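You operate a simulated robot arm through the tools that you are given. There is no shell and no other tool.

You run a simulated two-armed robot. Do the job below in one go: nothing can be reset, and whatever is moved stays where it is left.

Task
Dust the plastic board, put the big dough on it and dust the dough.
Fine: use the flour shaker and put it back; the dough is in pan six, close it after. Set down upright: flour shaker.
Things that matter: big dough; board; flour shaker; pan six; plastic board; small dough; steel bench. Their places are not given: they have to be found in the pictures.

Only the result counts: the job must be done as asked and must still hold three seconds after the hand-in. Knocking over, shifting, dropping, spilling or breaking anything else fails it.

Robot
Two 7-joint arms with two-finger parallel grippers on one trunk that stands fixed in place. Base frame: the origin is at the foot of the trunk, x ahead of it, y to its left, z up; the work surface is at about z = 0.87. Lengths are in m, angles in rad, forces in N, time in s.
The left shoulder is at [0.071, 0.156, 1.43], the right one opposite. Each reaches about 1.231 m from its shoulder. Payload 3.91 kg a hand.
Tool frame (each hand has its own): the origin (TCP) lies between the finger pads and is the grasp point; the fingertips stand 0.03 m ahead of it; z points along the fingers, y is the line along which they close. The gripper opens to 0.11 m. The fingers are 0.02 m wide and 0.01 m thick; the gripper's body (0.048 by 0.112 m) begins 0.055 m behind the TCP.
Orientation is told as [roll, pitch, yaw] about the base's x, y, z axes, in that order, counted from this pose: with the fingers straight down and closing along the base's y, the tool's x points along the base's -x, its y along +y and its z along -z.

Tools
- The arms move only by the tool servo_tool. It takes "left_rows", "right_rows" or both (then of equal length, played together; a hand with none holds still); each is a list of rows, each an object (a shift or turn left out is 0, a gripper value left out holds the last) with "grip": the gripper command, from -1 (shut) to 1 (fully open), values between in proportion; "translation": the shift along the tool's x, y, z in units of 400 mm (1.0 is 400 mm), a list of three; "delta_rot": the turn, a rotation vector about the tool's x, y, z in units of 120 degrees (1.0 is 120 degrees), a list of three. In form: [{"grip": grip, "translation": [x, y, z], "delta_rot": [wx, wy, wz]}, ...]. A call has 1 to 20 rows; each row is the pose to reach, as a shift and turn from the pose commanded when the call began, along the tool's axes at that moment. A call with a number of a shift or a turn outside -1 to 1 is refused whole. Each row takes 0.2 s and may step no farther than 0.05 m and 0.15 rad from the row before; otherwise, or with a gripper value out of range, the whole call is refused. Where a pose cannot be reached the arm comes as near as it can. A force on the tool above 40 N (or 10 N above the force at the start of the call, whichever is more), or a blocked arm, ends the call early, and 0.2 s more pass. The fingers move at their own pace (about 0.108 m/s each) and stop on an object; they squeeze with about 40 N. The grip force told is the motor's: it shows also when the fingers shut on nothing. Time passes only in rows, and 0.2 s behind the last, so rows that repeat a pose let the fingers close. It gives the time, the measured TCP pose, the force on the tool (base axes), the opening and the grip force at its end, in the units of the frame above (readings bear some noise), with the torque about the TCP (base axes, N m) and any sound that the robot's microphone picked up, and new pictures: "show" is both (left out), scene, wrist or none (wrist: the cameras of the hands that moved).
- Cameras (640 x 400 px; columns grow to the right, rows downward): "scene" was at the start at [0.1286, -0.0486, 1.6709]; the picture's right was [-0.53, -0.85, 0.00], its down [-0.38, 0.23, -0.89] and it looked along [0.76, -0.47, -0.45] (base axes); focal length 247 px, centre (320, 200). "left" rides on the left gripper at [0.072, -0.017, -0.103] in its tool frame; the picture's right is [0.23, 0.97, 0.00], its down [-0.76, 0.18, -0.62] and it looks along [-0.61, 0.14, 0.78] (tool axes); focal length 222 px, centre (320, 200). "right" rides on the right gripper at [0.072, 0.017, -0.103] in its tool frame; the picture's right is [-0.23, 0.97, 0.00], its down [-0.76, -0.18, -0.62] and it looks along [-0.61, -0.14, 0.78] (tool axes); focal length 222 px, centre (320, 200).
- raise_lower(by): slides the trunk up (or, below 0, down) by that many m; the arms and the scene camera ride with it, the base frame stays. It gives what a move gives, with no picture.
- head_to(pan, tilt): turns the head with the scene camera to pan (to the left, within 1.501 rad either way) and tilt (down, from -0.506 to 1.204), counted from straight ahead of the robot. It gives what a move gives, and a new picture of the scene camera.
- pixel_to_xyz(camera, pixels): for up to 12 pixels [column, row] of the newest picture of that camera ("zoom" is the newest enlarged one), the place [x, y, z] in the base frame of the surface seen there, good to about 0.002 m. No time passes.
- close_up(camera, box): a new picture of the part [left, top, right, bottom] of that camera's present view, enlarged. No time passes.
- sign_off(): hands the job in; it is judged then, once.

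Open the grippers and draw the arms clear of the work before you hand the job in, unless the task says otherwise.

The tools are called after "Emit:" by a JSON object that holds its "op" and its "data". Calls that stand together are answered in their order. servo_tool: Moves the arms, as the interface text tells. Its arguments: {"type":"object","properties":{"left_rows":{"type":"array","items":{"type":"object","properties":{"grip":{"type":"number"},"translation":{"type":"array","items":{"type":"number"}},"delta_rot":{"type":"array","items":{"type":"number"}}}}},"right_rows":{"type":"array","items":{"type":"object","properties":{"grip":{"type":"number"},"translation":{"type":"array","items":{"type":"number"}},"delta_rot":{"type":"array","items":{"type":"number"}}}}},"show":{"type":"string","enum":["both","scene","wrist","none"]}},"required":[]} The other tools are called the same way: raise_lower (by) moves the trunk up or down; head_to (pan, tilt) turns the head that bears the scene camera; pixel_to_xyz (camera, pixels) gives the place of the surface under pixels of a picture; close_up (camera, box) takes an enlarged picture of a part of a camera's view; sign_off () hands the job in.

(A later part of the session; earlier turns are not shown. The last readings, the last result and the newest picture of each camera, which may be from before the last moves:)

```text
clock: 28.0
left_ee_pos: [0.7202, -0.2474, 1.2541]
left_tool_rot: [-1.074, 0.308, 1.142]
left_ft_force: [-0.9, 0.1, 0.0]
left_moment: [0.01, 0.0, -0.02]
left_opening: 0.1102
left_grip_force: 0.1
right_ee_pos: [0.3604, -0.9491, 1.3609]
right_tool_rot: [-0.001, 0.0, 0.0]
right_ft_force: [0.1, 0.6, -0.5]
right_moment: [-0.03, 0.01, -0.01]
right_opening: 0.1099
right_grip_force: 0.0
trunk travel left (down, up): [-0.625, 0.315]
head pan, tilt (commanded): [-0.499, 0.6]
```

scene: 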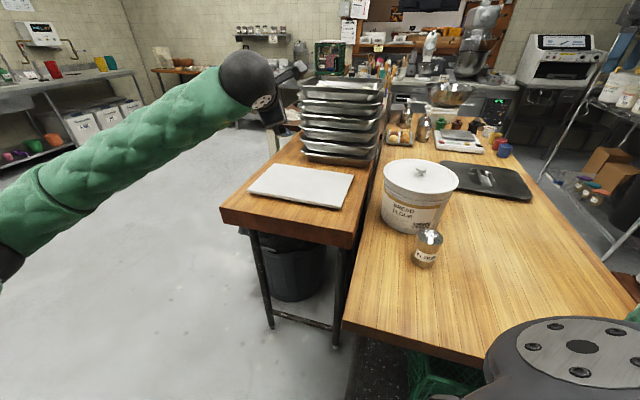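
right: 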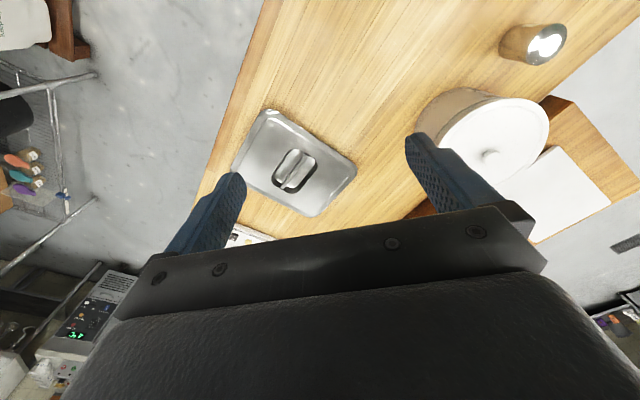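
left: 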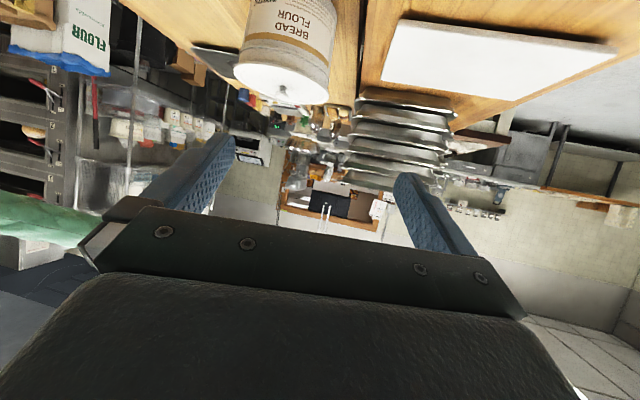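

Roll -110° was reached with TCP still at [0.720,-0.247,1.254]. I go on in small steps to -180°.

Emit:
{"op": "servo_tool", "data": {"left_rows": [{"delta_rot": [0, 0, -0.065]}, {"delta_rot": [0, 0, -0.13]}, {"delta_rot": [0, 0, -0.195]}, {"delta_rot": [0, 0, -0.26]}, {"delta_rot": [0, 0, -0.325]}, {"delta_rot": [0, 0, -0.39]}, {"delta_rot": [0, 0, -0.455]}, {"delta_rot": [0, 0, -0.52]}, {"delta_rot": [0, 0, -0.583]}], "show": "scene"}}

```text
clock: 30.0
left_ee_pos: [0.7203, -0.2499, 1.2529]
left_tool_rot: [-0.007, 1.1, 2.542]
left_ft_force: [0.5, 0.0, -0.2]
left_moment: [0.02, 0.0, 0.0]
left_opening: 0.1097
left_grip_force: 0.1
right_ee_pos: [0.3593, -0.9499, 1.3602]
right_tool_rot: [0.001, 0.002, 0.0]
right_ft_force: [0.5, 0.8, -0.4]
right_moment: [0.01, 0.01, 0.04]
right_opening: 0.1101
right_grip_force: 0.0
trunk travel left (down, up): [-0.625, 0.315]
head pan, tilt (commanded): [-0.499, 0.6]
```

scene: 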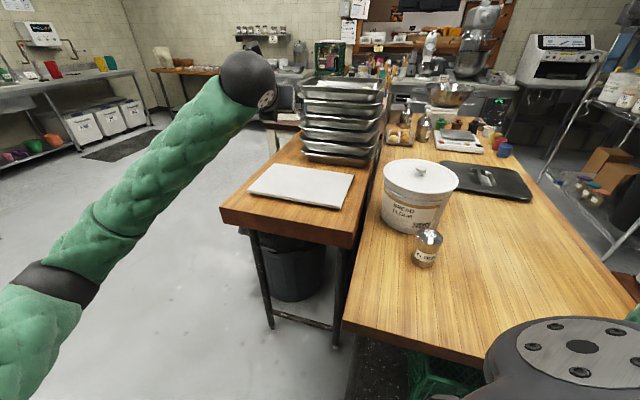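

The roll to -180° works here (rot [-0.007,1.1,2.542], TCP unmoved). I test pitching the fingers up by 52° in this flipped state, the pose the inverted shaker would need.

Emit:
{"op": "servo_tool", "data": {"left_rows": [{"delta_rot": [0, 0.0619, 0]}, {"delta_rot": [0, 0.1238, 0]}, {"delta_rot": [0, 0.1857, 0]}, {"delta_rot": [0, 0.2476, 0]}, {"delta_rot": [0, 0.3095, 0]}, {"delta_rot": [0, 0.3714, 0]}, {"delta_rot": [0, 0.4333, 0]}], "show": "scene"}}

```text
clock: 31.6
left_ee_pos: [0.7253, -0.243, 1.2582]
left_tool_rot: [-0.15, 1.468, 2.388]
left_ft_force: [-0.6, 0.5, -0.1]
left_moment: [0.01, -0.02, -0.01]
left_opening: 0.1098
left_grip_force: 0.1
left hand out of reach, approached as far as the arm can: row 3, 4, 5, 6, 7
right_ee_pos: [0.3606, -0.9496, 1.3604]
right_tool_rot: [0.002, -0.001, -0.002]
right_ft_force: [0.2, 0.5, 0.1]
right_moment: [0.02, -0.03, 0.02]
right_opening: 0.11
right_grip_force: 0.0
trunk travel left (down, up): [-0.625, 0.315]
head pan, tilt (commanded): [-0.499, 0.6]
```

scene: 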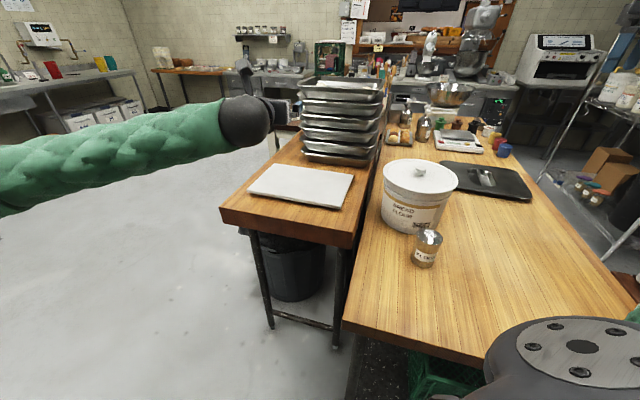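

Flipped, the fingers can only rise to about 6° below horizontal here, so the better plan is to grip the shaker camera-up and invert it by rolling to the natural camera-down side. I move flipped toward a spot above the shaker approach (~[0.36,-0.40,1.12], d=-60°, 15° down) to test that.

Emit:
{"op": "servo_tool", "data": {"left_rows": [{"translation": [-0.0384, 0.0847, -0.0491], "delta_rot": [-0.021, -0.0074, 0.0039]}, {"translation": [-0.0768, 0.1694, -0.0983], "delta_rot": [-0.0419, -0.0147, 0.0077]}, {"translation": [-0.1152, 0.254, -0.1474], "delta_rot": [-0.0629, -0.0221, 0.0116]}, {"translation": [-0.1536, 0.3387, -0.1965], "delta_rot": [-0.0838, -0.0294, 0.0154]}, {"translation": [-0.192, 0.4234, -0.2457], "delta_rot": [-0.1048, -0.0368, 0.0193]}, {"translation": [-0.2304, 0.5081, -0.2948], "delta_rot": [-0.1258, -0.0442, 0.0231]}, {"translation": [-0.2688, 0.5928, -0.3439], "delta_rot": [-0.1467, -0.0515, 0.027]}, {"translation": [-0.3072, 0.6774, -0.393], "delta_rot": [-0.1677, -0.0589, 0.0308]}, {"translation": [-0.3456, 0.7621, -0.4422], "delta_rot": [-0.1886, -0.0662, 0.0347]}, {"translation": [-0.384, 0.8468, -0.4913], "delta_rot": [-0.2096, -0.0736, 0.0385]}], "show": "both"}}

```text
clock: 33.8
left_ee_pos: [0.3615, -0.3975, 1.1185]
left_tool_rot: [-0.059, 1.306, 2.034]
left_ft_force: [-0.4, 0.0, 0.7]
left_moment: [-0.01, 0.01, 0.01]
left_opening: 0.1101
left_grip_force: 0.0
right_ee_pos: [0.3596, -0.95, 1.3589]
right_tool_rot: [0.002, 0.0, 0.002]
right_ft_force: [-0.9, -0.5, 0.5]
right_moment: [0.0, -0.04, 0.01]
right_opening: 0.1102
right_grip_force: 0.0
trunk travel left (down, up): [-0.625, 0.315]
head pan, tilt (commanded): [-0.499, 0.6]
```

scene: 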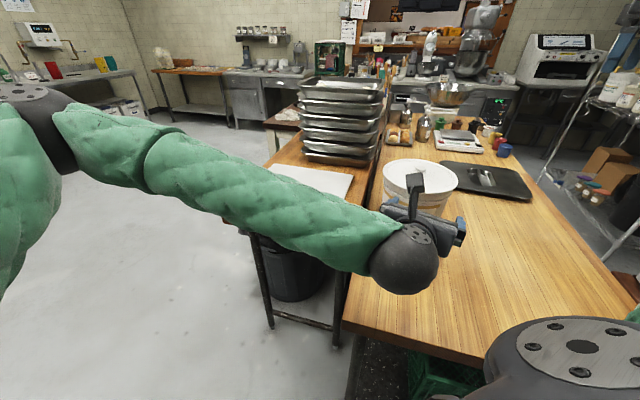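
left: 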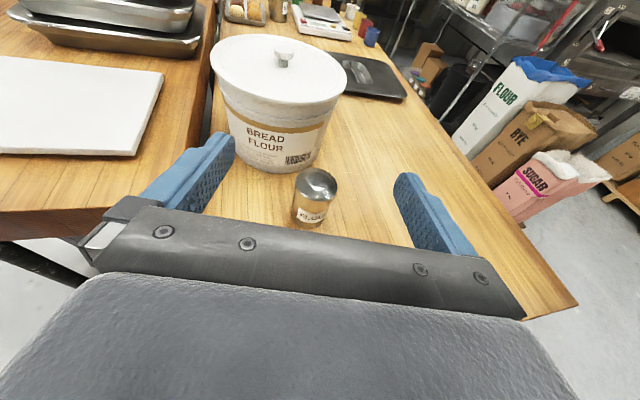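

The flipped grasp pose works: the left camera shows the shaker upright between the fingers at (315,195). I lower to a pre-grasp point [0.356,-0.430,0.971], 0.12 m short of the shaker, with a small roll correction.

Emit:
{"op": "servo_tool", "data": {"left_rows": [{"translation": [-0.0846, 0.0145, 0.0394], "delta_rot": [0, 0, -0.0019]}, {"translation": [-0.1693, 0.029, 0.0788], "delta_rot": [0, 0, -0.0038]}, {"translation": [-0.2539, 0.0435, 0.1181], "delta_rot": [0, 0, -0.0057]}, {"translation": [-0.3385, 0.058, 0.1575], "delta_rot": [0, 0, -0.0076]}], "show": "both"}}

```text
clock: 34.8
left_ee_pos: [0.3231, -0.4186, 1.0371]
left_tool_rot: [-0.019, 1.277, 2.101]
left_ft_force: [0.6, 0.4, -0.3]
left_moment: [-0.01, 0.03, -0.01]
left_opening: 0.1099
left_grip_force: 0.1
left hand out of reach, approached as far as the arm can: row 1, 2, 3, 4
right_ee_pos: [0.3623, -0.9467, 1.3625]
right_tool_rot: [-0.002, 0.001, 0.001]
right_ft_force: [-0.2, 0.6, 1.2]
right_moment: [-0.07, 0.0, -0.01]
right_opening: 0.1099
right_grip_force: 0.0
trunk travel left (down, up): [-0.625, 0.315]
head pan, tilt (commanded): [-0.499, 0.6]
```

scene: 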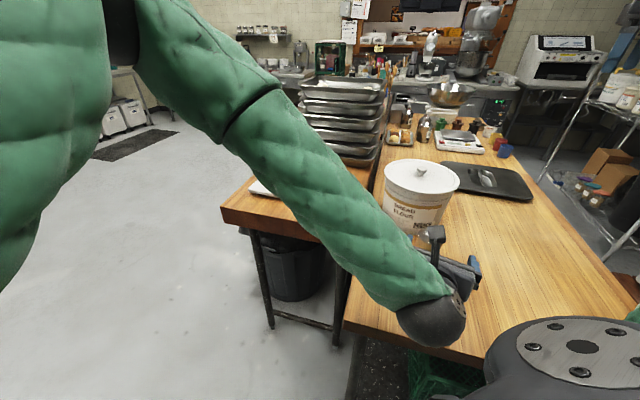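
left: 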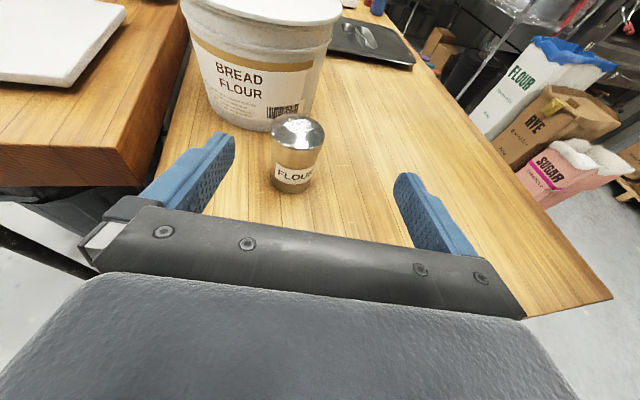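

In this flipped pose the arm cannot go lower with the trunk at its present height. I go back up to ~[0.356,-0.405,1.12], which was reachable, and then lower the trunk instead.

Emit:
{"op": "servo_tool", "data": {"left_rows": [{"translation": [0.0674, -0.0298, -0.0155]}, {"translation": [0.1348, -0.0595, -0.031]}, {"translation": [0.2022, -0.0893, -0.0465]}], "show": "scene"}}

```text
clock: 35.6
left_ee_pos: [0.3568, -0.4059, 1.1209]
left_tool_rot: [0.013, 1.306, 2.11]
left_ft_force: [0.9, 0.3, 0.3]
left_moment: [-0.02, 0.03, -0.03]
left_opening: 0.11
left_grip_force: 0.0
left hand out of reach, approached as far as the arm can: row 1
right_ee_pos: [0.3648, -0.9474, 1.361]
right_tool_rot: [-0.001, 0.005, 0.001]
right_ft_force: [1.5, -0.6, -0.4]
right_moment: [-0.03, 0.05, 0.04]
right_opening: 0.1098
right_grip_force: 0.0
trunk travel left (down, up): [-0.625, 0.315]
head pan, tilt (commanded): [-0.499, 0.6]
```

scene: 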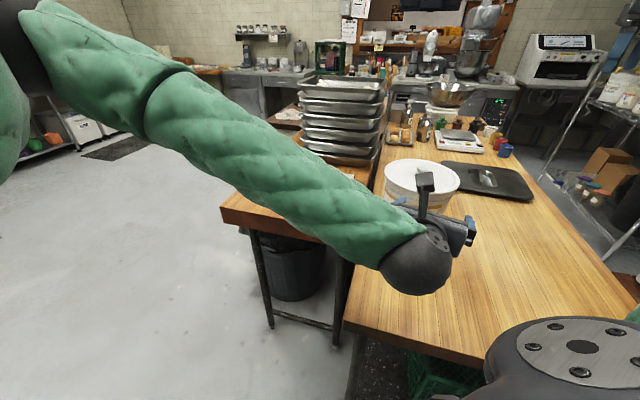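

The hand is back at [0.357,-0.406,1.121]. I lower the trunk 0.15 m, which carries the hand to z≈0.97 still 0.12 m short of the shaker, with nothing beneath but bench.

Emit:
{"op": "raise_lower", "data": {"by": -0.15}}

Emit:
{"op": "head_to", "data": {"pan": -0.5, "tilt": 0.55}}

Emit:
{"op": "close_up", "data": {"camera": "left", "box": [0, 0, 640, 400]}}

```text
clock: 37.4
left_ee_pos: [0.3533, -0.4075, 0.9715]
left_tool_rot: [0.004, 1.306, 2.102]
left_ft_force: [-0.7, 0.8, -0.6]
left_moment: [0.01, -0.01, 0.0]
left_opening: 0.1099
left_grip_force: 0.0
right_ee_pos: [0.3612, -0.9492, 1.2097]
right_tool_rot: [-0.002, 0.0, 0.0]
right_ft_force: [-0.1, 0.4, -0.3]
right_moment: [0.03, 0.02, 0.02]
right_opening: 0.11
right_grip_force: 0.0
trunk travel left (down, up): [-0.475, 0.465]
head pan, tilt (commanded): [-0.499, 0.6]
```

```text
clock: 38.0
left_ee_pos: [0.3553, -0.4062, 0.9711]
left_tool_rot: [0.004, 1.305, 2.101]
left_ft_force: [0.9, -0.2, -0.2]
left_moment: [-0.02, 0.02, -0.02]
left_opening: 0.1101
left_grip_force: 0.1
right_ee_pos: [0.3595, -0.9492, 1.2104]
right_tool_rot: [-0.001, 0.001, 0.0]
right_ft_force: [-0.9, 0.1, -0.5]
right_moment: [0.01, 0.0, 0.0]
right_opening: 0.11
right_grip_force: 0.1
trunk travel left (down, up): [-0.475, 0.465]
head pan, tilt (commanded): [-0.499, 0.55]
```

scene: 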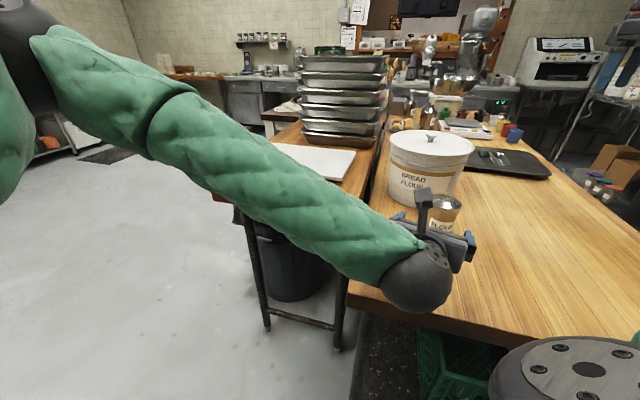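

```text
1.00 times, centred on (320, 200) of left (not enlarged: the box is as wide or as high as the picture)
```

zoom: 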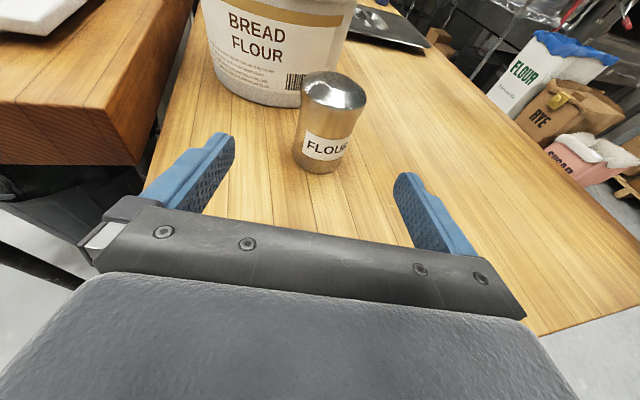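

The TCP is at [0.355,-0.406,0.971] with the shaker 0.141 m ahead and 0.0115 m along tool y (camera ray agrees). I advance with open fingers so the TCP reaches the shaker's axis at z≈0.938.

Emit:
{"op": "servo_tool", "data": {"left_rows": [{"grip": 1, "translation": [0.003, 0.0288, 0.06]}, {"grip": 1, "translation": [0.005, 0.0288, 0.13]}, {"grip": 1, "translation": [0.007, 0.0288, 0.2]}, {"grip": 1, "translation": [0.009, 0.0288, 0.27]}, {"grip": 1, "translation": [0.0098, 0.0288, 0.352]}], "show": "both"}}

```text
clock: 39.2
left_ee_pos: [0.412, -0.5318, 0.9377]
left_tool_rot: [-0.001, 1.305, 2.096]
left_ft_force: [-0.2, -0.5, 0.1]
left_moment: [-0.03, 0.03, -0.01]
left_opening: 0.1098
left_grip_force: 0.1
right_ee_pos: [0.3591, -0.9493, 1.2101]
right_tool_rot: [0.003, 0.0, -0.001]
right_ft_force: [-1.2, -0.2, -0.5]
right_moment: [-0.01, 0.0, -0.01]
right_opening: 0.1102
right_grip_force: 0.0
trunk travel left (down, up): [-0.475, 0.465]
head pan, tilt (commanded): [-0.499, 0.55]
```

scene: 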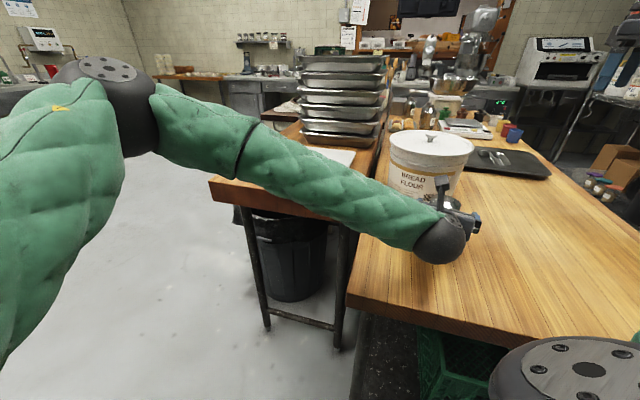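
left: 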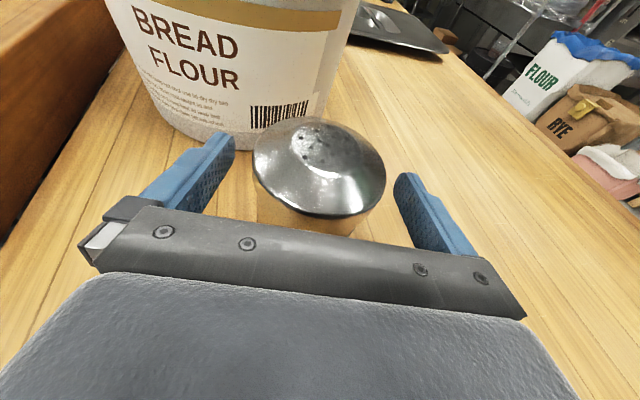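

The shaker now sits between the fingers with the TCP on its axis. I close the gripper on it.

Emit:
{"op": "servo_tool", "data": {"left_rows": [{"grip": -1}, {"grip": -1}, {"grip": -1}, {"grip": -1}], "show": "wrist"}}

```text
clock: 40.2
left_ee_pos: [0.4119, -0.531, 0.9387]
left_tool_rot: [0.003, 1.306, 2.098]
left_ft_force: [1.1, -1.6, 2.7]
left_moment: [-0.1, -0.09, 0.01]
left_opening: 0.0606
left_grip_force: 39.4
right_ee_pos: [0.3602, -0.9488, 1.2104]
right_tool_rot: [0.0, 0.0, 0.0]
right_ft_force: [0.6, -0.1, 0.5]
right_moment: [-0.02, 0.03, -0.01]
right_opening: 0.1101
right_grip_force: 0.1
trunk travel left (down, up): [-0.475, 0.465]
head pan, tilt (commanded): [-0.499, 0.55]
```

left: 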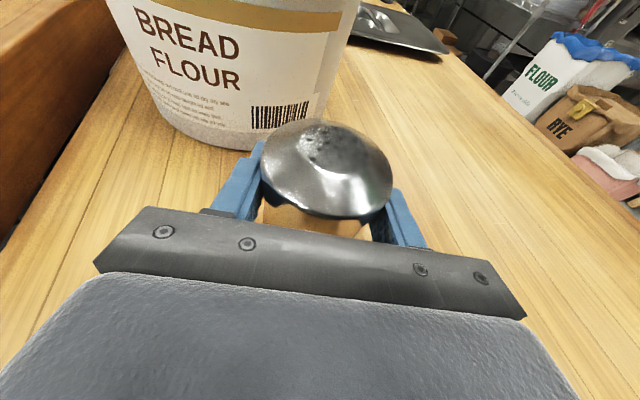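

The shaker is gripped (opening 0.0606, 39 N). I lift it straight up by raising the trunk 0.15 m, which keeps the arm's pose.

Emit:
{"op": "raise_lower", "data": {"by": 0.15}}

Emit:
{"op": "head_to", "data": {"pan": -0.4, "tilt": 0.65}}

```text
clock: 42.0
left_ee_pos: [0.4116, -0.5312, 1.0875]
left_tool_rot: [0.004, 1.306, 2.101]
left_ft_force: [-1.2, 0.3, -1.6]
left_moment: [-0.03, 0.02, -0.01]
left_opening: 0.0607
left_grip_force: 40.0
right_ee_pos: [0.3612, -0.9488, 1.3596]
right_tool_rot: [0.002, -0.001, 0.0]
right_ft_force: [-0.1, 0.6, -0.5]
right_moment: [-0.01, 0.01, 0.02]
right_opening: 0.1102
right_grip_force: 0.1
trunk travel left (down, up): [-0.625, 0.315]
head pan, tilt (commanded): [-0.499, 0.55]
```

```text
clock: 42.6
left_ee_pos: [0.4129, -0.5299, 1.0876]
left_tool_rot: [0.004, 1.306, 2.1]
left_ft_force: [-0.6, 0.3, -2.4]
left_moment: [0.0, 0.0, 0.01]
left_opening: 0.0607
left_grip_force: 40.1
right_ee_pos: [0.3599, -0.9503, 1.3606]
right_tool_rot: [-0.001, -0.002, 0.0]
right_ft_force: [0.3, 0.0, -0.7]
right_moment: [0.02, 0.03, -0.02]
right_opening: 0.11
right_grip_force: 0.1
trunk travel left (down, up): [-0.625, 0.315]
head pan, tilt (commanded): [-0.4, 0.649]
```

scene: 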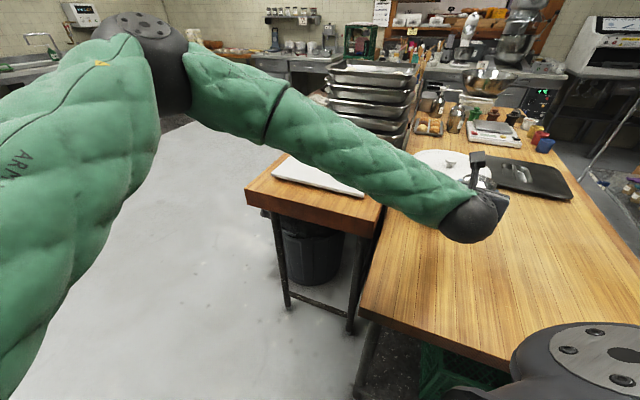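

The shaker is lifted (TCP z 1.0876, ~2 N extra weight). I draw it back from the tub, rise, and carry it upright toward the board's side, starting to yaw.

Emit:
{"op": "servo_tool", "data": {"left_rows": [{"grip": -1, "translation": [0.0138, -0.0293, -0.0985]}, {"grip": -1, "translation": [0.0277, -0.0587, -0.1969]}, {"grip": -1, "translation": [0.0415, -0.088, -0.2954]}, {"grip": -1, "translation": [0.0553, -0.1173, -0.3938]}, {"grip": -1, "translation": [0.0812, -0.2205, -0.3785], "delta_rot": [0.0169, 0, -0.0046]}, {"grip": -1, "translation": [0.107, -0.3236, -0.3632], "delta_rot": [0.0338, 0, -0.0092]}, {"grip": -1, "translation": [0.1329, -0.4268, -0.3479], "delta_rot": [0.0507, 0, -0.0138]}, {"grip": -1, "translation": [0.1588, -0.53, -0.3326], "delta_rot": [0.0676, 0, -0.0183]}, {"grip": -1, "translation": [0.1846, -0.6331, -0.3173], "delta_rot": [0.0845, 0, -0.0229]}, {"grip": -1, "translation": [0.2105, -0.7363, -0.302], "delta_rot": [0.1014, 0, -0.0275]}], "show": "both"}}

```text
clock: 44.8
left_ee_pos: [0.6223, -0.3, 1.199]
left_tool_rot: [0.008, 1.306, 2.324]
left_ft_force: [-0.9, -0.3, -3.3]
left_moment: [0.01, 0.01, 0.0]
left_opening: 0.0608
left_grip_force: 40.2
right_ee_pos: [0.3611, -0.9489, 1.3606]
right_tool_rot: [0.0, 0.002, -0.001]
right_ft_force: [-0.7, 0.2, -0.6]
right_moment: [-0.04, 0.0, -0.01]
right_opening: 0.1101
right_grip_force: 0.1
trunk travel left (down, up): [-0.625, 0.315]
head pan, tilt (commanded): [-0.4, 0.649]
```

scene: 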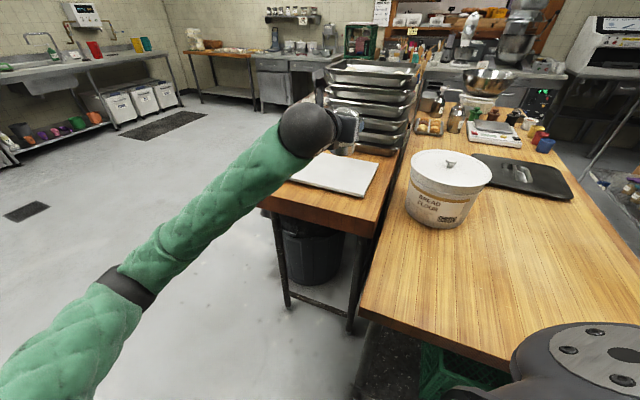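
left: 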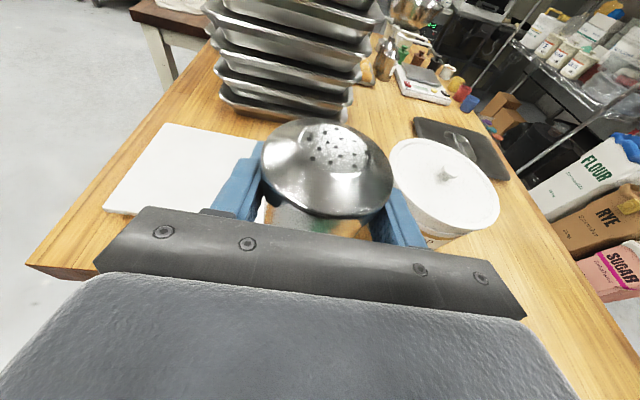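

All good at [0.622,-0.300,1.199]; the shaker's perforated top is visible in the left camera. I carry it on to about [0.80,-0.33,1.20], above the board.

Emit:
{"op": "servo_tool", "data": {"left_rows": [{"grip": -1, "translation": [0.019, -0.0554, 0.07], "delta_rot": [0.0184, 0, -0.005]}, {"grip": -1, "translation": [0.038, -0.1108, 0.14], "delta_rot": [0.0369, 0, -0.01]}, {"grip": -1, "translation": [0.0569, -0.1662, 0.21], "delta_rot": [0.0553, 0, -0.015]}, {"grip": -1, "translation": [0.0759, -0.2216, 0.28], "delta_rot": [0.0738, 0, -0.02]}, {"grip": -1, "translation": [0.0949, -0.277, 0.35], "delta_rot": [0.0922, 0, -0.025]}], "show": "both"}}

```text
clock: 46.0
left_ee_pos: [0.7976, -0.3317, 1.1983]
left_tool_rot: [0.002, 1.305, 2.519]
left_ft_force: [-1.3, 0.2, -2.2]
left_moment: [-0.01, -0.03, 0.0]
left_opening: 0.0605
left_grip_force: 39.8
right_ee_pos: [0.3605, -0.9499, 1.3591]
right_tool_rot: [0.002, -0.002, 0.0]
right_ft_force: [1.2, -0.2, 0.1]
right_moment: [0.01, 0.0, 0.02]
right_opening: 0.11
right_grip_force: 0.0
trunk travel left (down, up): [-0.625, 0.315]
head pan, tilt (commanded): [-0.4, 0.649]
```

scene: 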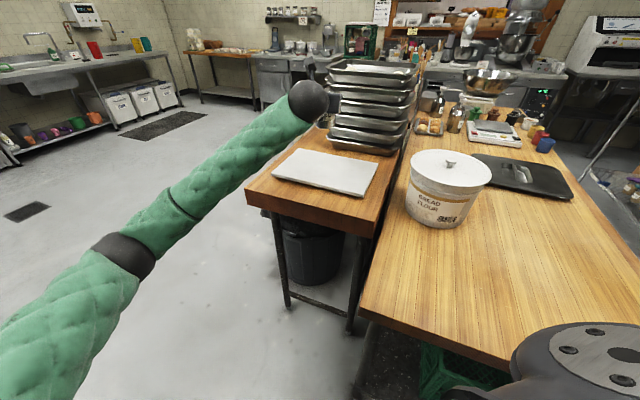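
left: 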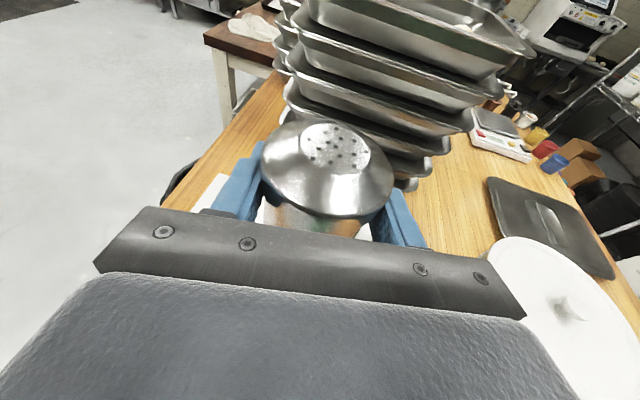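

The shaker is over the board at [0.798,-0.332,1.198]. I roll the hand +90° about the finger axis, the way back to its natural side.

Emit:
{"op": "servo_tool", "data": {"left_rows": [{"grip": -1, "delta_rot": [0, 0, 0.0682]}, {"grip": -1, "delta_rot": [0, 0, 0.1364]}, {"grip": -1, "delta_rot": [0, 0, 0.2045]}, {"grip": -1, "delta_rot": [0, 0, 0.2727]}, {"grip": -1, "delta_rot": [0, 0, 0.3409]}, {"grip": -1, "delta_rot": [0, 0, 0.4091]}, {"grip": -1, "delta_rot": [0, 0, 0.4773]}, {"grip": -1, "delta_rot": [0, 0, 0.5455]}, {"grip": -1, "delta_rot": [0, 0, 0.6136]}, {"grip": -1, "delta_rot": [0, 0, 0.6818]}, {"grip": -1, "delta_rot": [0, 0, 0.75]}], "show": "both"}}

```text
clock: 48.4
left_ee_pos: [0.799, -0.333, 1.2004]
left_tool_rot: [-1.304, 0.0, 0.946]
left_ft_force: [0.6, -0.7, -2.7]
left_moment: [0.0, 0.03, -0.02]
left_opening: 0.0607
left_grip_force: 40.1
right_ee_pos: [0.359, -0.9494, 1.3603]
right_tool_rot: [0.0, 0.0, 0.001]
right_ft_force: [-0.6, -0.1, 0.0]
right_moment: [-0.02, -0.02, -0.04]
right_opening: 0.11
right_grip_force: 0.0
trunk travel left (down, up): [-0.625, 0.315]
head pan, tilt (commanded): [-0.4, 0.649]
```

scene: 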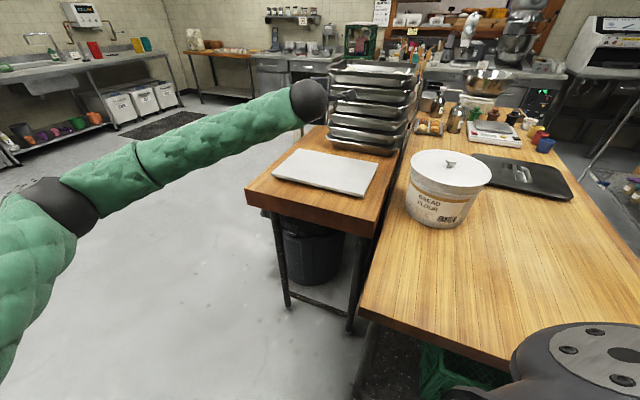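
left: 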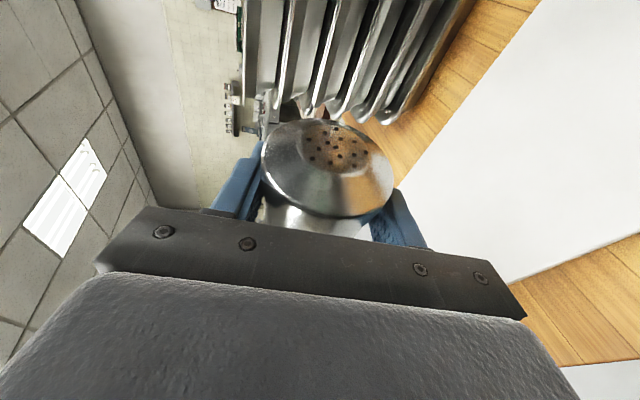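

At 90° of roll the holes face sideways over the board, no slip in the grip. I continue the other 90° while drifting to the board's centre and lowering to z≈1.14.

Emit:
{"op": "servo_tool", "data": {"left_rows": [{"grip": -1, "translation": [-0.0008, 0.0095, 0.0171], "delta_rot": [0, 0, 0.0682]}, {"grip": -1, "translation": [-0.0016, 0.0191, 0.0341], "delta_rot": [0, 0, 0.1364]}, {"grip": -1, "translation": [-0.0025, 0.0286, 0.0512], "delta_rot": [0, 0, 0.2045]}, {"grip": -1, "translation": [-0.0033, 0.0381, 0.0683], "delta_rot": [0, 0, 0.2727]}, {"grip": -1, "translation": [-0.0041, 0.0476, 0.0853], "delta_rot": [0, 0, 0.3409]}, {"grip": -1, "translation": [-0.0049, 0.0572, 0.1024], "delta_rot": [0, 0, 0.4091]}, {"grip": -1, "translation": [-0.0057, 0.0667, 0.1194], "delta_rot": [0, 0, 0.4773]}, {"grip": -1, "translation": [-0.0065, 0.0762, 0.1365], "delta_rot": [0, 0, 0.5455]}, {"grip": -1, "translation": [-0.0074, 0.0857, 0.1536], "delta_rot": [0, 0, 0.6136]}, {"grip": -1, "translation": [-0.0082, 0.0953, 0.1706], "delta_rot": [0, 0, 0.6818]}, {"grip": -1, "translation": [-0.009, 0.1048, 0.1877], "delta_rot": [0, 0, 0.75]}], "show": "both"}}

```text
clock: 50.8
left_ee_pos: [0.8502, -0.3668, 1.1414]
left_tool_rot: [0.002, -1.307, -0.629]
left_ft_force: [0.1, 0.0, -2.7]
left_moment: [0.03, 0.0, 0.01]
left_opening: 0.0605
left_grip_force: 40.1
right_ee_pos: [0.3603, -0.9499, 1.36]
right_tool_rot: [0.0, -0.002, -0.002]
right_ft_force: [0.3, 0.5, 0.0]
right_moment: [-0.02, -0.01, -0.03]
right_opening: 0.1101
right_grip_force: 0.1
trunk travel left (down, up): [-0.625, 0.315]
head pan, tilt (commanded): [-0.4, 0.649]
```

scene: 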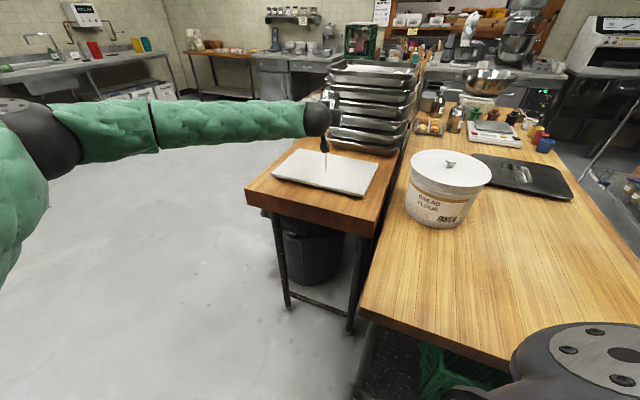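
left: 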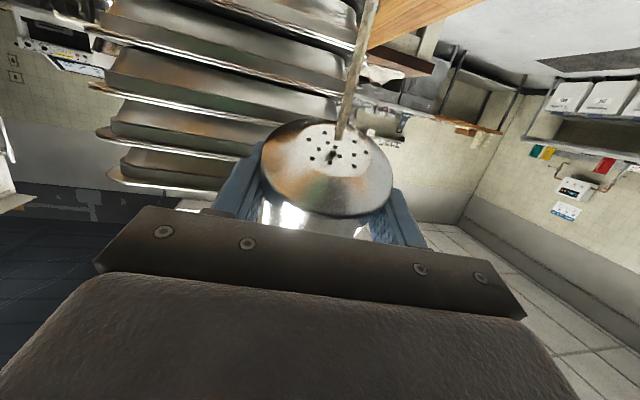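

A thin stream of flour is already falling onto the board (stream at (325,165) in the scene view). I enlarge the board to see it before sweeping.

Emit:
{"op": "close_up", "data": {"camera": "scene", "box": [255, 90, 405, 210]}}

```text
3.33 times, centred on (330, 150) of scene
```

zoom: 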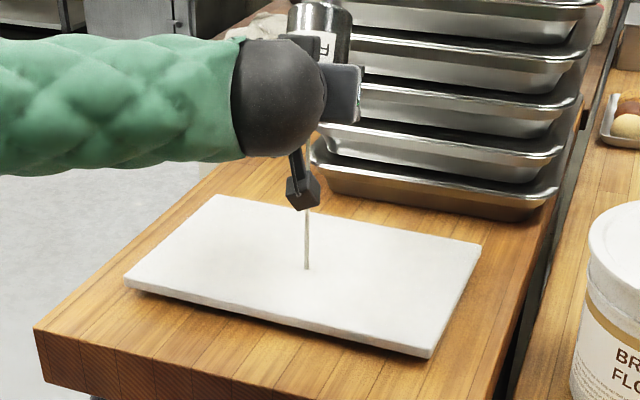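

The stream lands mid-board. I sweep the inverted shaker in a loop over the board, staying well inside its edges.

Emit:
{"op": "servo_tool", "data": {"left_rows": [{"grip": -1, "translation": [-0.0126, 0.1058, 0.0468]}, {"grip": -1, "translation": [-0.0176, 0.2167, 0.0651]}, {"grip": -1, "translation": [-0.0457, 0.211, 0.1694]}, {"grip": -1, "translation": [-0.0408, 0.1001, 0.1511]}, {"grip": -1, "translation": [-0.0359, -0.0108, 0.1328]}, {"grip": -1, "translation": [-0.0309, -0.1217, 0.1146]}, {"grip": -1, "translation": [-0.026, -0.2326, 0.0963]}, {"grip": -1, "translation": [0.0027, -0.2391, -0.0101]}, {"grip": -1, "translation": [0.0297, -0.2215, -0.11]}, {"grip": -1, "translation": [0.0248, -0.1106, -0.0917]}, {"grip": -1, "translation": [0.0198, 0.0003, -0.0734]}, {"grip": -1, "translation": [0.0149, 0.1112, -0.0552]}, {"grip": -1, "translation": [0.0027, 0.0144, -0.0099]}], "show": "both"}}

Emit:
{"op": "close_up", "data": {"camera": "scene", "box": [255, 90, 405, 210]}}

```text
clock: 53.6
left_ee_pos: [0.8521, -0.3604, 1.1409]
left_tool_rot: [0.007, -1.303, -0.632]
left_ft_force: [0.7, -0.3, -1.9]
left_moment: [0.02, -0.01, 0.03]
left_opening: 0.0605
left_grip_force: 39.9
right_ee_pos: [0.3607, -0.9532, 1.3572]
right_tool_rot: [0.004, -0.002, 0.002]
right_ft_force: [-0.4, -0.6, -1.0]
right_moment: [0.02, -0.02, 0.02]
right_opening: 0.1101
right_grip_force: 0.0
trunk travel left (down, up): [-0.625, 0.315]
head pan, tilt (commanded): [-0.4, 0.649]
```

scene: 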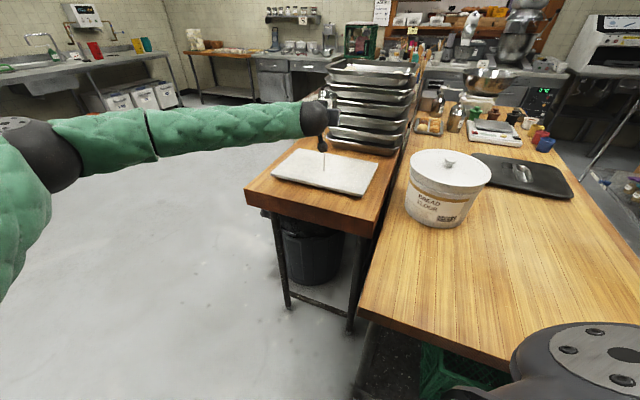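
left: 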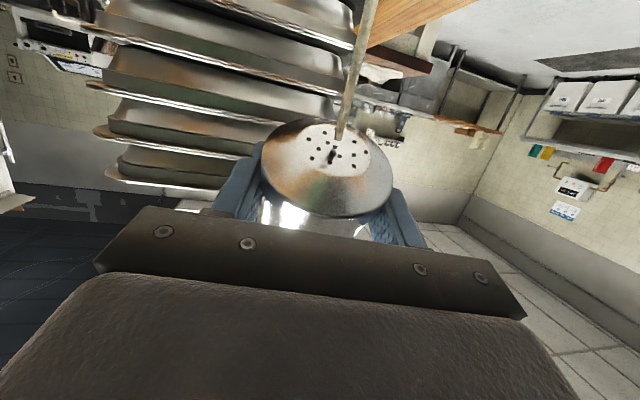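

```text
3.33 times, centred on (330, 150) of scene
```

zoom: 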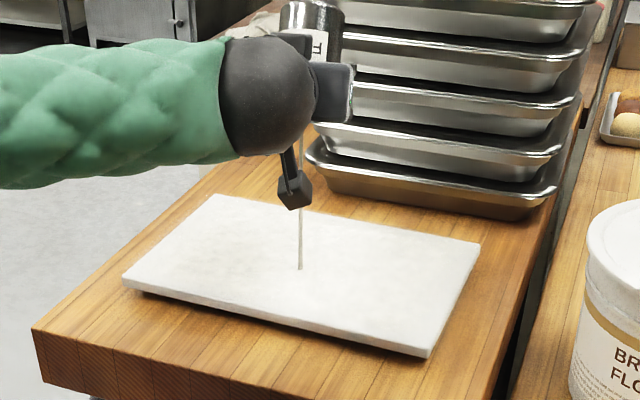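

The board now shows a fine dusted texture across its surface, and the stream is still over the centre. I roll the shaker back upright, first -90° in place.

Emit:
{"op": "servo_tool", "data": {"left_rows": [{"grip": -1, "delta_rot": [0, 0, -0.07]}, {"grip": -1, "delta_rot": [0, 0, -0.14]}, {"grip": -1, "delta_rot": [0, 0, -0.21]}, {"grip": -1, "delta_rot": [0, 0, -0.28]}, {"grip": -1, "delta_rot": [0, 0, -0.35]}, {"grip": -1, "delta_rot": [0, 0, -0.42]}, {"grip": -1, "delta_rot": [0, 0, -0.49]}, {"grip": -1, "delta_rot": [0, 0, -0.56]}, {"grip": -1, "delta_rot": [0, 0, -0.63]}, {"grip": -1, "delta_rot": [0, 0, -0.7]}, {"grip": -1, "delta_rot": [0, 0, -0.75]}], "show": "both"}}

```text
clock: 56.0
left_ee_pos: [0.8521, -0.3585, 1.1397]
left_tool_rot: [-1.307, 0.003, 0.946]
left_ft_force: [-0.1, 0.0, -1.9]
left_moment: [-0.02, 0.05, -0.01]
left_opening: 0.0602
left_grip_force: 39.8
right_ee_pos: [0.3607, -0.9505, 1.3596]
right_tool_rot: [-0.001, 0.0, -0.001]
right_ft_force: [-0.6, 0.4, -0.2]
right_moment: [-0.03, -0.01, -0.01]
right_opening: 0.11
right_grip_force: 0.1
trunk travel left (down, up): [-0.625, 0.315]
head pan, tilt (commanded): [-0.4, 0.649]
```

scene: 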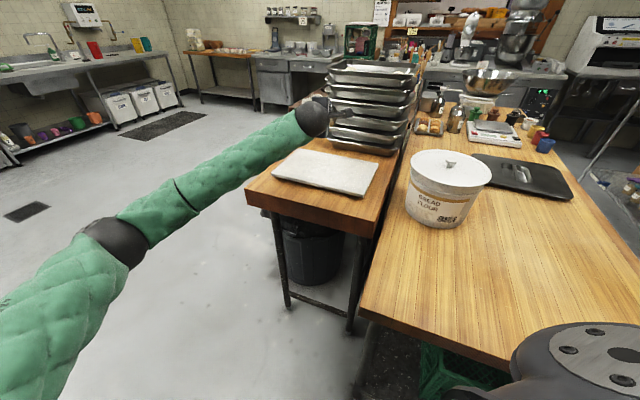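
left: 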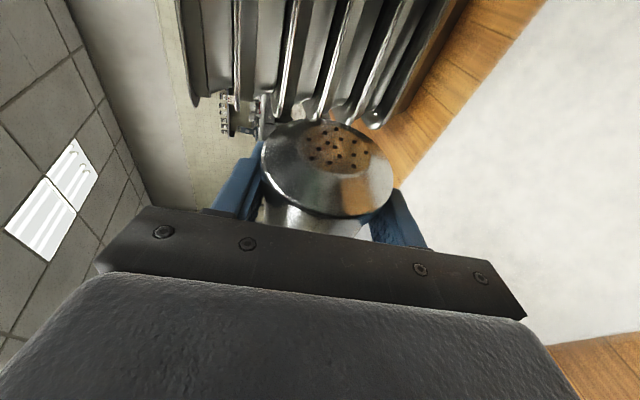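

Flow has stopped at 90°. I finish the roll to upright while backing up to about [0.80,-0.33,1.20].

Emit:
{"op": "servo_tool", "data": {"left_rows": [{"grip": -1, "translation": [0.0014, -0.0096, -0.0167], "delta_rot": [0, 0, -0.0682]}, {"grip": -1, "translation": [0.0028, -0.0192, -0.0333], "delta_rot": [0, 0, -0.1364]}, {"grip": -1, "translation": [0.0041, -0.0288, -0.05], "delta_rot": [0, 0, -0.2045]}, {"grip": -1, "translation": [0.0055, -0.0384, -0.0667], "delta_rot": [0, 0, -0.2727]}, {"grip": -1, "translation": [0.0069, -0.048, -0.0834], "delta_rot": [0, 0, -0.3409]}, {"grip": -1, "translation": [0.0083, -0.0577, -0.1], "delta_rot": [0, 0, -0.4091]}, {"grip": -1, "translation": [0.0097, -0.0673, -0.1167], "delta_rot": [0, 0, -0.4773]}, {"grip": -1, "translation": [0.0111, -0.0769, -0.1334], "delta_rot": [0, 0, -0.5455]}, {"grip": -1, "translation": [0.0124, -0.0865, -0.15], "delta_rot": [0, 0, -0.6136]}, {"grip": -1, "translation": [0.0138, -0.0961, -0.1667], "delta_rot": [0, 0, -0.6818]}, {"grip": -1, "translation": [0.0152, -0.1057, -0.1834], "delta_rot": [0, 0, -0.75]}], "show": "both"}}

```text
clock: 58.4
left_ee_pos: [0.7988, -0.3284, 1.2015]
left_tool_rot: [0.014, 1.304, 2.528]
left_ft_force: [0.1, -0.3, -2.0]
left_moment: [-0.01, 0.01, -0.04]
left_opening: 0.0601
left_grip_force: 39.8
right_ee_pos: [0.3608, -0.9485, 1.3599]
right_tool_rot: [-0.001, 0.0, 0.001]
right_ft_force: [0.1, -0.1, 0.1]
right_moment: [0.02, 0.0, 0.03]
right_opening: 0.1102
right_grip_force: 0.0
trunk travel left (down, up): [-0.625, 0.315]
head pan, tilt (commanded): [-0.4, 0.649]
```

scene: 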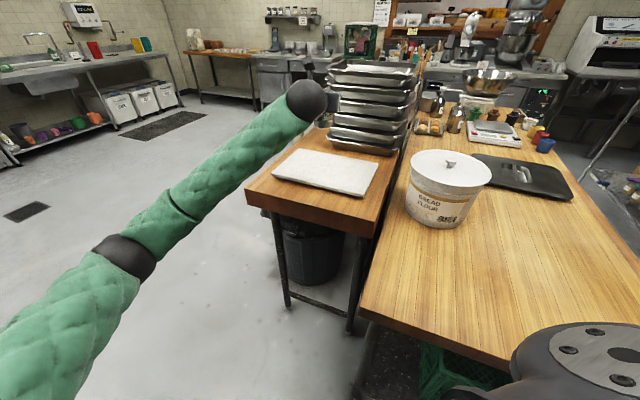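
left: 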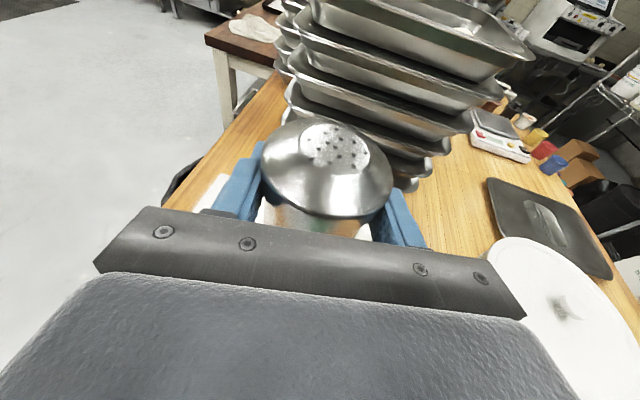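

The shaker is upright again. I carry it aside to the left (about [0.60,-0.03,1.20]) so the right arm has room, and check the board.

Emit:
{"op": "servo_tool", "data": {"left_rows": [{"grip": -1, "translation": [-0.0277, -0.0393, -0.1019], "delta_rot": [0.0115, 0, -0.0032]}, {"grip": -1, "translation": [-0.0554, -0.0786, -0.2038], "delta_rot": [0.023, 0, -0.0063]}, {"grip": -1, "translation": [-0.0831, -0.1179, -0.3057], "delta_rot": [0.0345, 0, -0.0095]}, {"grip": -1, "translation": [-0.1108, -0.1572, -0.4077], "delta_rot": [0.0461, 0, -0.0126]}, {"grip": -1, "translation": [-0.1384, -0.1964, -0.5096], "delta_rot": [0.0576, 0, -0.0158]}, {"grip": -1, "translation": [-0.1661, -0.2357, -0.6115], "delta_rot": [0.0691, 0, -0.0189]}, {"grip": -1, "translation": [-0.1938, -0.275, -0.7134], "delta_rot": [0.0806, 0, -0.0221]}, {"grip": -1, "translation": [-0.2215, -0.3143, -0.8153], "delta_rot": [0.0921, 0, -0.0252]}], "show": "both"}}

Emit:
{"op": "close_up", "data": {"camera": "scene", "box": [255, 100, 405, 220]}}

```text
clock: 60.2
left_ee_pos: [0.5962, -0.0278, 1.2004]
left_tool_rot: [0.008, 1.304, 2.723]
left_ft_force: [-0.4, 0.6, -2.0]
left_moment: [0.0, -0.01, -0.01]
left_opening: 0.0604
left_grip_force: 39.4
right_ee_pos: [0.359, -0.9477, 1.3613]
right_tool_rot: [-0.001, 0.0, -0.001]
right_ft_force: [-0.3, 0.5, 0.4]
right_moment: [-0.01, -0.02, -0.01]
right_opening: 0.1102
right_grip_force: 0.0
trunk travel left (down, up): [-0.625, 0.315]
head pan, tilt (commanded): [-0.4, 0.649]
```

scene: 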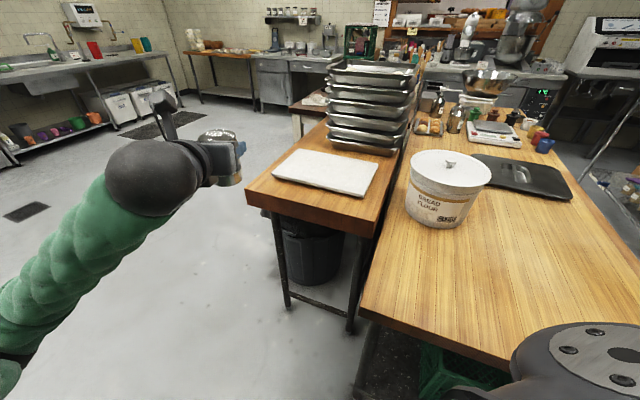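
left: 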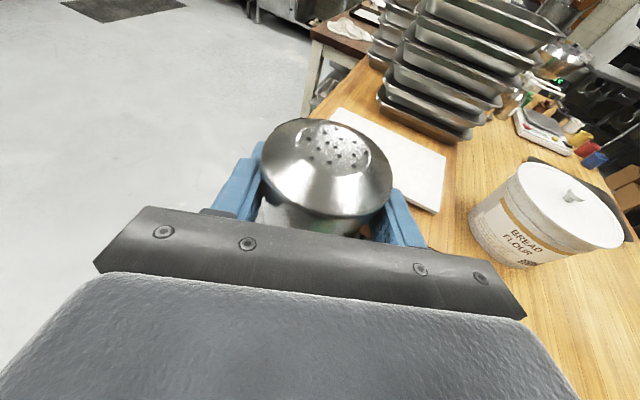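

```text
3.33 times, centred on (330, 160) of scene
```

zoom: 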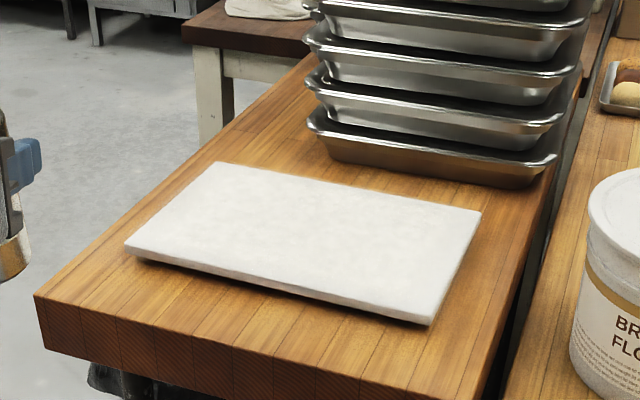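

The board is dusted with no flour beyond it. Before moving the right arm I check how far the wrist ball (155,175) sits from the TCP to plan the reach to the dough.

Emit:
{"op": "pixel_to_xyz", "data": {"camera": "scene", "pixels": [[150, 178], [110, 178], [195, 160], [225, 150], [236, 165], [340, 172], [290, 165], [370, 178]]}}

```text
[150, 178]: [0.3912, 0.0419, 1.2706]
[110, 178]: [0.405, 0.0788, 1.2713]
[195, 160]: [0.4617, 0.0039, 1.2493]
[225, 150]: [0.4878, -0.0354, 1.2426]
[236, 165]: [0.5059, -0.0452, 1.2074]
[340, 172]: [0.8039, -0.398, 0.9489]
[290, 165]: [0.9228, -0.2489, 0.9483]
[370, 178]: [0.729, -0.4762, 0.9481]
```

The wrist centre is ~0.2 m behind the TCP, so reaching the dough at [1.087,-0.577] with the right arm needs tilted fingers and a higher shoulder. I raise the trunk 0.2 m; both hands go up clear of everything.

Emit:
{"op": "raise_lower", "data": {"by": 0.2}}

Emit:
{"op": "head_to", "data": {"pan": -0.55, "tilt": 0.55}}

```text
clock: 62.4
left_ee_pos: [0.5976, -0.0279, 1.4004]
left_tool_rot: [0.004, 1.304, 2.721]
left_ft_force: [-0.2, 1.0, -2.0]
left_moment: [0.03, 0.0, 0.01]
left_opening: 0.0603
left_grip_force: 40.2
right_ee_pos: [0.3605, -0.9483, 1.5624]
right_tool_rot: [0.001, 0.002, 0.001]
right_ft_force: [0.1, 0.9, -0.4]
right_moment: [0.01, -0.02, 0.01]
right_opening: 0.11
right_grip_force: 0.1
trunk travel left (down, up): [-0.825, 0.115]
head pan, tilt (commanded): [-0.4, 0.649]
```

```text
clock: 63.1
left_ee_pos: [0.5974, -0.0288, 1.4003]
left_tool_rot: [0.005, 1.304, 2.72]
left_ft_force: [0.0, 0.5, -2.8]
left_moment: [0.0, -0.02, 0.03]
left_opening: 0.0604
left_grip_force: 40.1
right_ee_pos: [0.3605, -0.9479, 1.5601]
right_tool_rot: [-0.001, -0.001, 0.001]
right_ft_force: [-0.2, 0.3, 0.4]
right_moment: [0.0, 0.02, -0.01]
right_opening: 0.1102
right_grip_force: 0.0
trunk travel left (down, up): [-0.825, 0.115]
head pan, tilt (commanded): [-0.55, 0.55]
```

scene: 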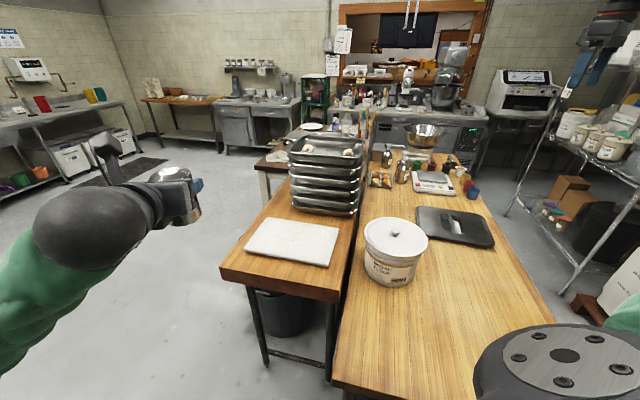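

The stack and both balls are visible at (328,150). I bring the right hand back over to about [0.76,-0.65,1.51] to look at the dough.

Emit:
{"op": "servo_tool", "data": {"right_rows": [{"translation": [-0.0905, 0.0682, 0.0114]}, {"translation": [-0.181, 0.1364, 0.0227]}, {"translation": [-0.2715, 0.2045, 0.0341]}, {"translation": [-0.362, 0.2727, 0.0455]}, {"translation": [-0.4525, 0.3409, 0.0568]}, {"translation": [-0.543, 0.4091, 0.0682]}, {"translation": [-0.6335, 0.4773, 0.0795]}, {"translation": [-0.724, 0.5455, 0.0909]}, {"translation": [-0.8145, 0.6136, 0.1023]}, {"translation": [-0.905, 0.6818, 0.1136]}, {"translation": [-0.9955, 0.75, 0.125]}], "show": "wrist"}}

```text
clock: 65.5
left_ee_pos: [0.6002, -0.0264, 1.3988]
left_tool_rot: [0.014, 1.302, 2.73]
left_ft_force: [0.2, -0.2, -1.2]
left_moment: [0.0, 0.04, -0.04]
left_opening: 0.0604
left_grip_force: 40.1
right_ee_pos: [0.7607, -0.647, 1.5093]
right_tool_rot: [-0.001, -0.001, 0.0]
right_ft_force: [0.7, 0.6, 0.0]
right_moment: [0.01, 0.03, -0.01]
right_opening: 0.1102
right_grip_force: 0.0
trunk travel left (down, up): [-0.825, 0.115]
head pan, tilt (commanded): [-0.55, 0.55]
```

right: 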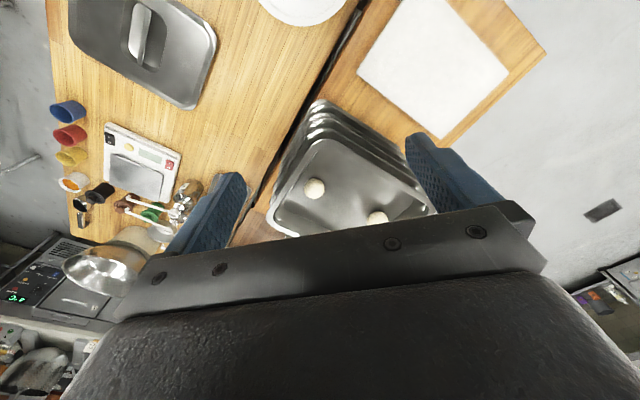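

I tilt the fingers forward 35° in place so the camera and fingers point at the pan.

Emit:
{"op": "servo_tool", "data": {"right_rows": [{"delta_rot": [0, -0.0583, 0]}, {"delta_rot": [0, -0.1167, 0]}, {"delta_rot": [0, -0.175, 0]}, {"delta_rot": [0, -0.2333, 0]}, {"delta_rot": [0, -0.2917, 0]}], "show": "wrist"}}

Emit:
{"op": "close_up", "data": {"camera": "right", "box": [240, 30, 460, 170]}}

```text
clock: 66.7
left_ee_pos: [0.5977, -0.0278, 1.3998]
left_tool_rot: [0.003, 1.305, 2.722]
left_ft_force: [0.5, -0.3, -1.6]
left_moment: [0.06, 0.03, 0.02]
left_opening: 0.0602
left_grip_force: 40.0
right_ee_pos: [0.7578, -0.6487, 1.5111]
right_tool_rot: [0.002, -0.613, 0.003]
right_ft_force: [-0.9, -0.8, 0.5]
right_moment: [0.04, -0.03, 0.01]
right_opening: 0.1099
right_grip_force: 0.1
trunk travel left (down, up): [-0.825, 0.115]
head pan, tilt (commanded): [-0.55, 0.55]
```

right: 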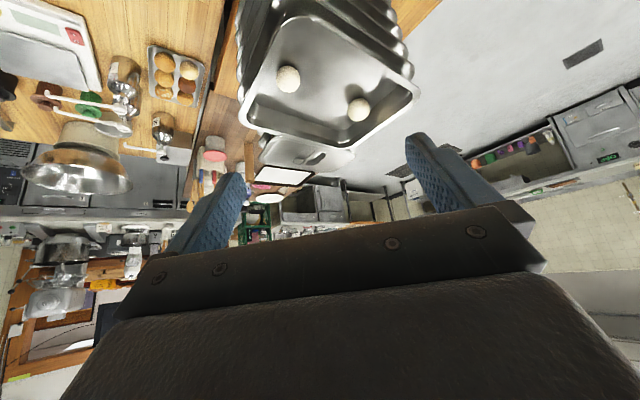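

```text
2.86 times, centred on (350, 100) of right
```

zoom: 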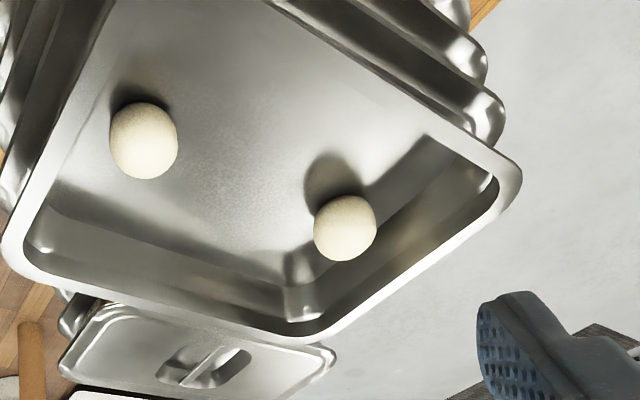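

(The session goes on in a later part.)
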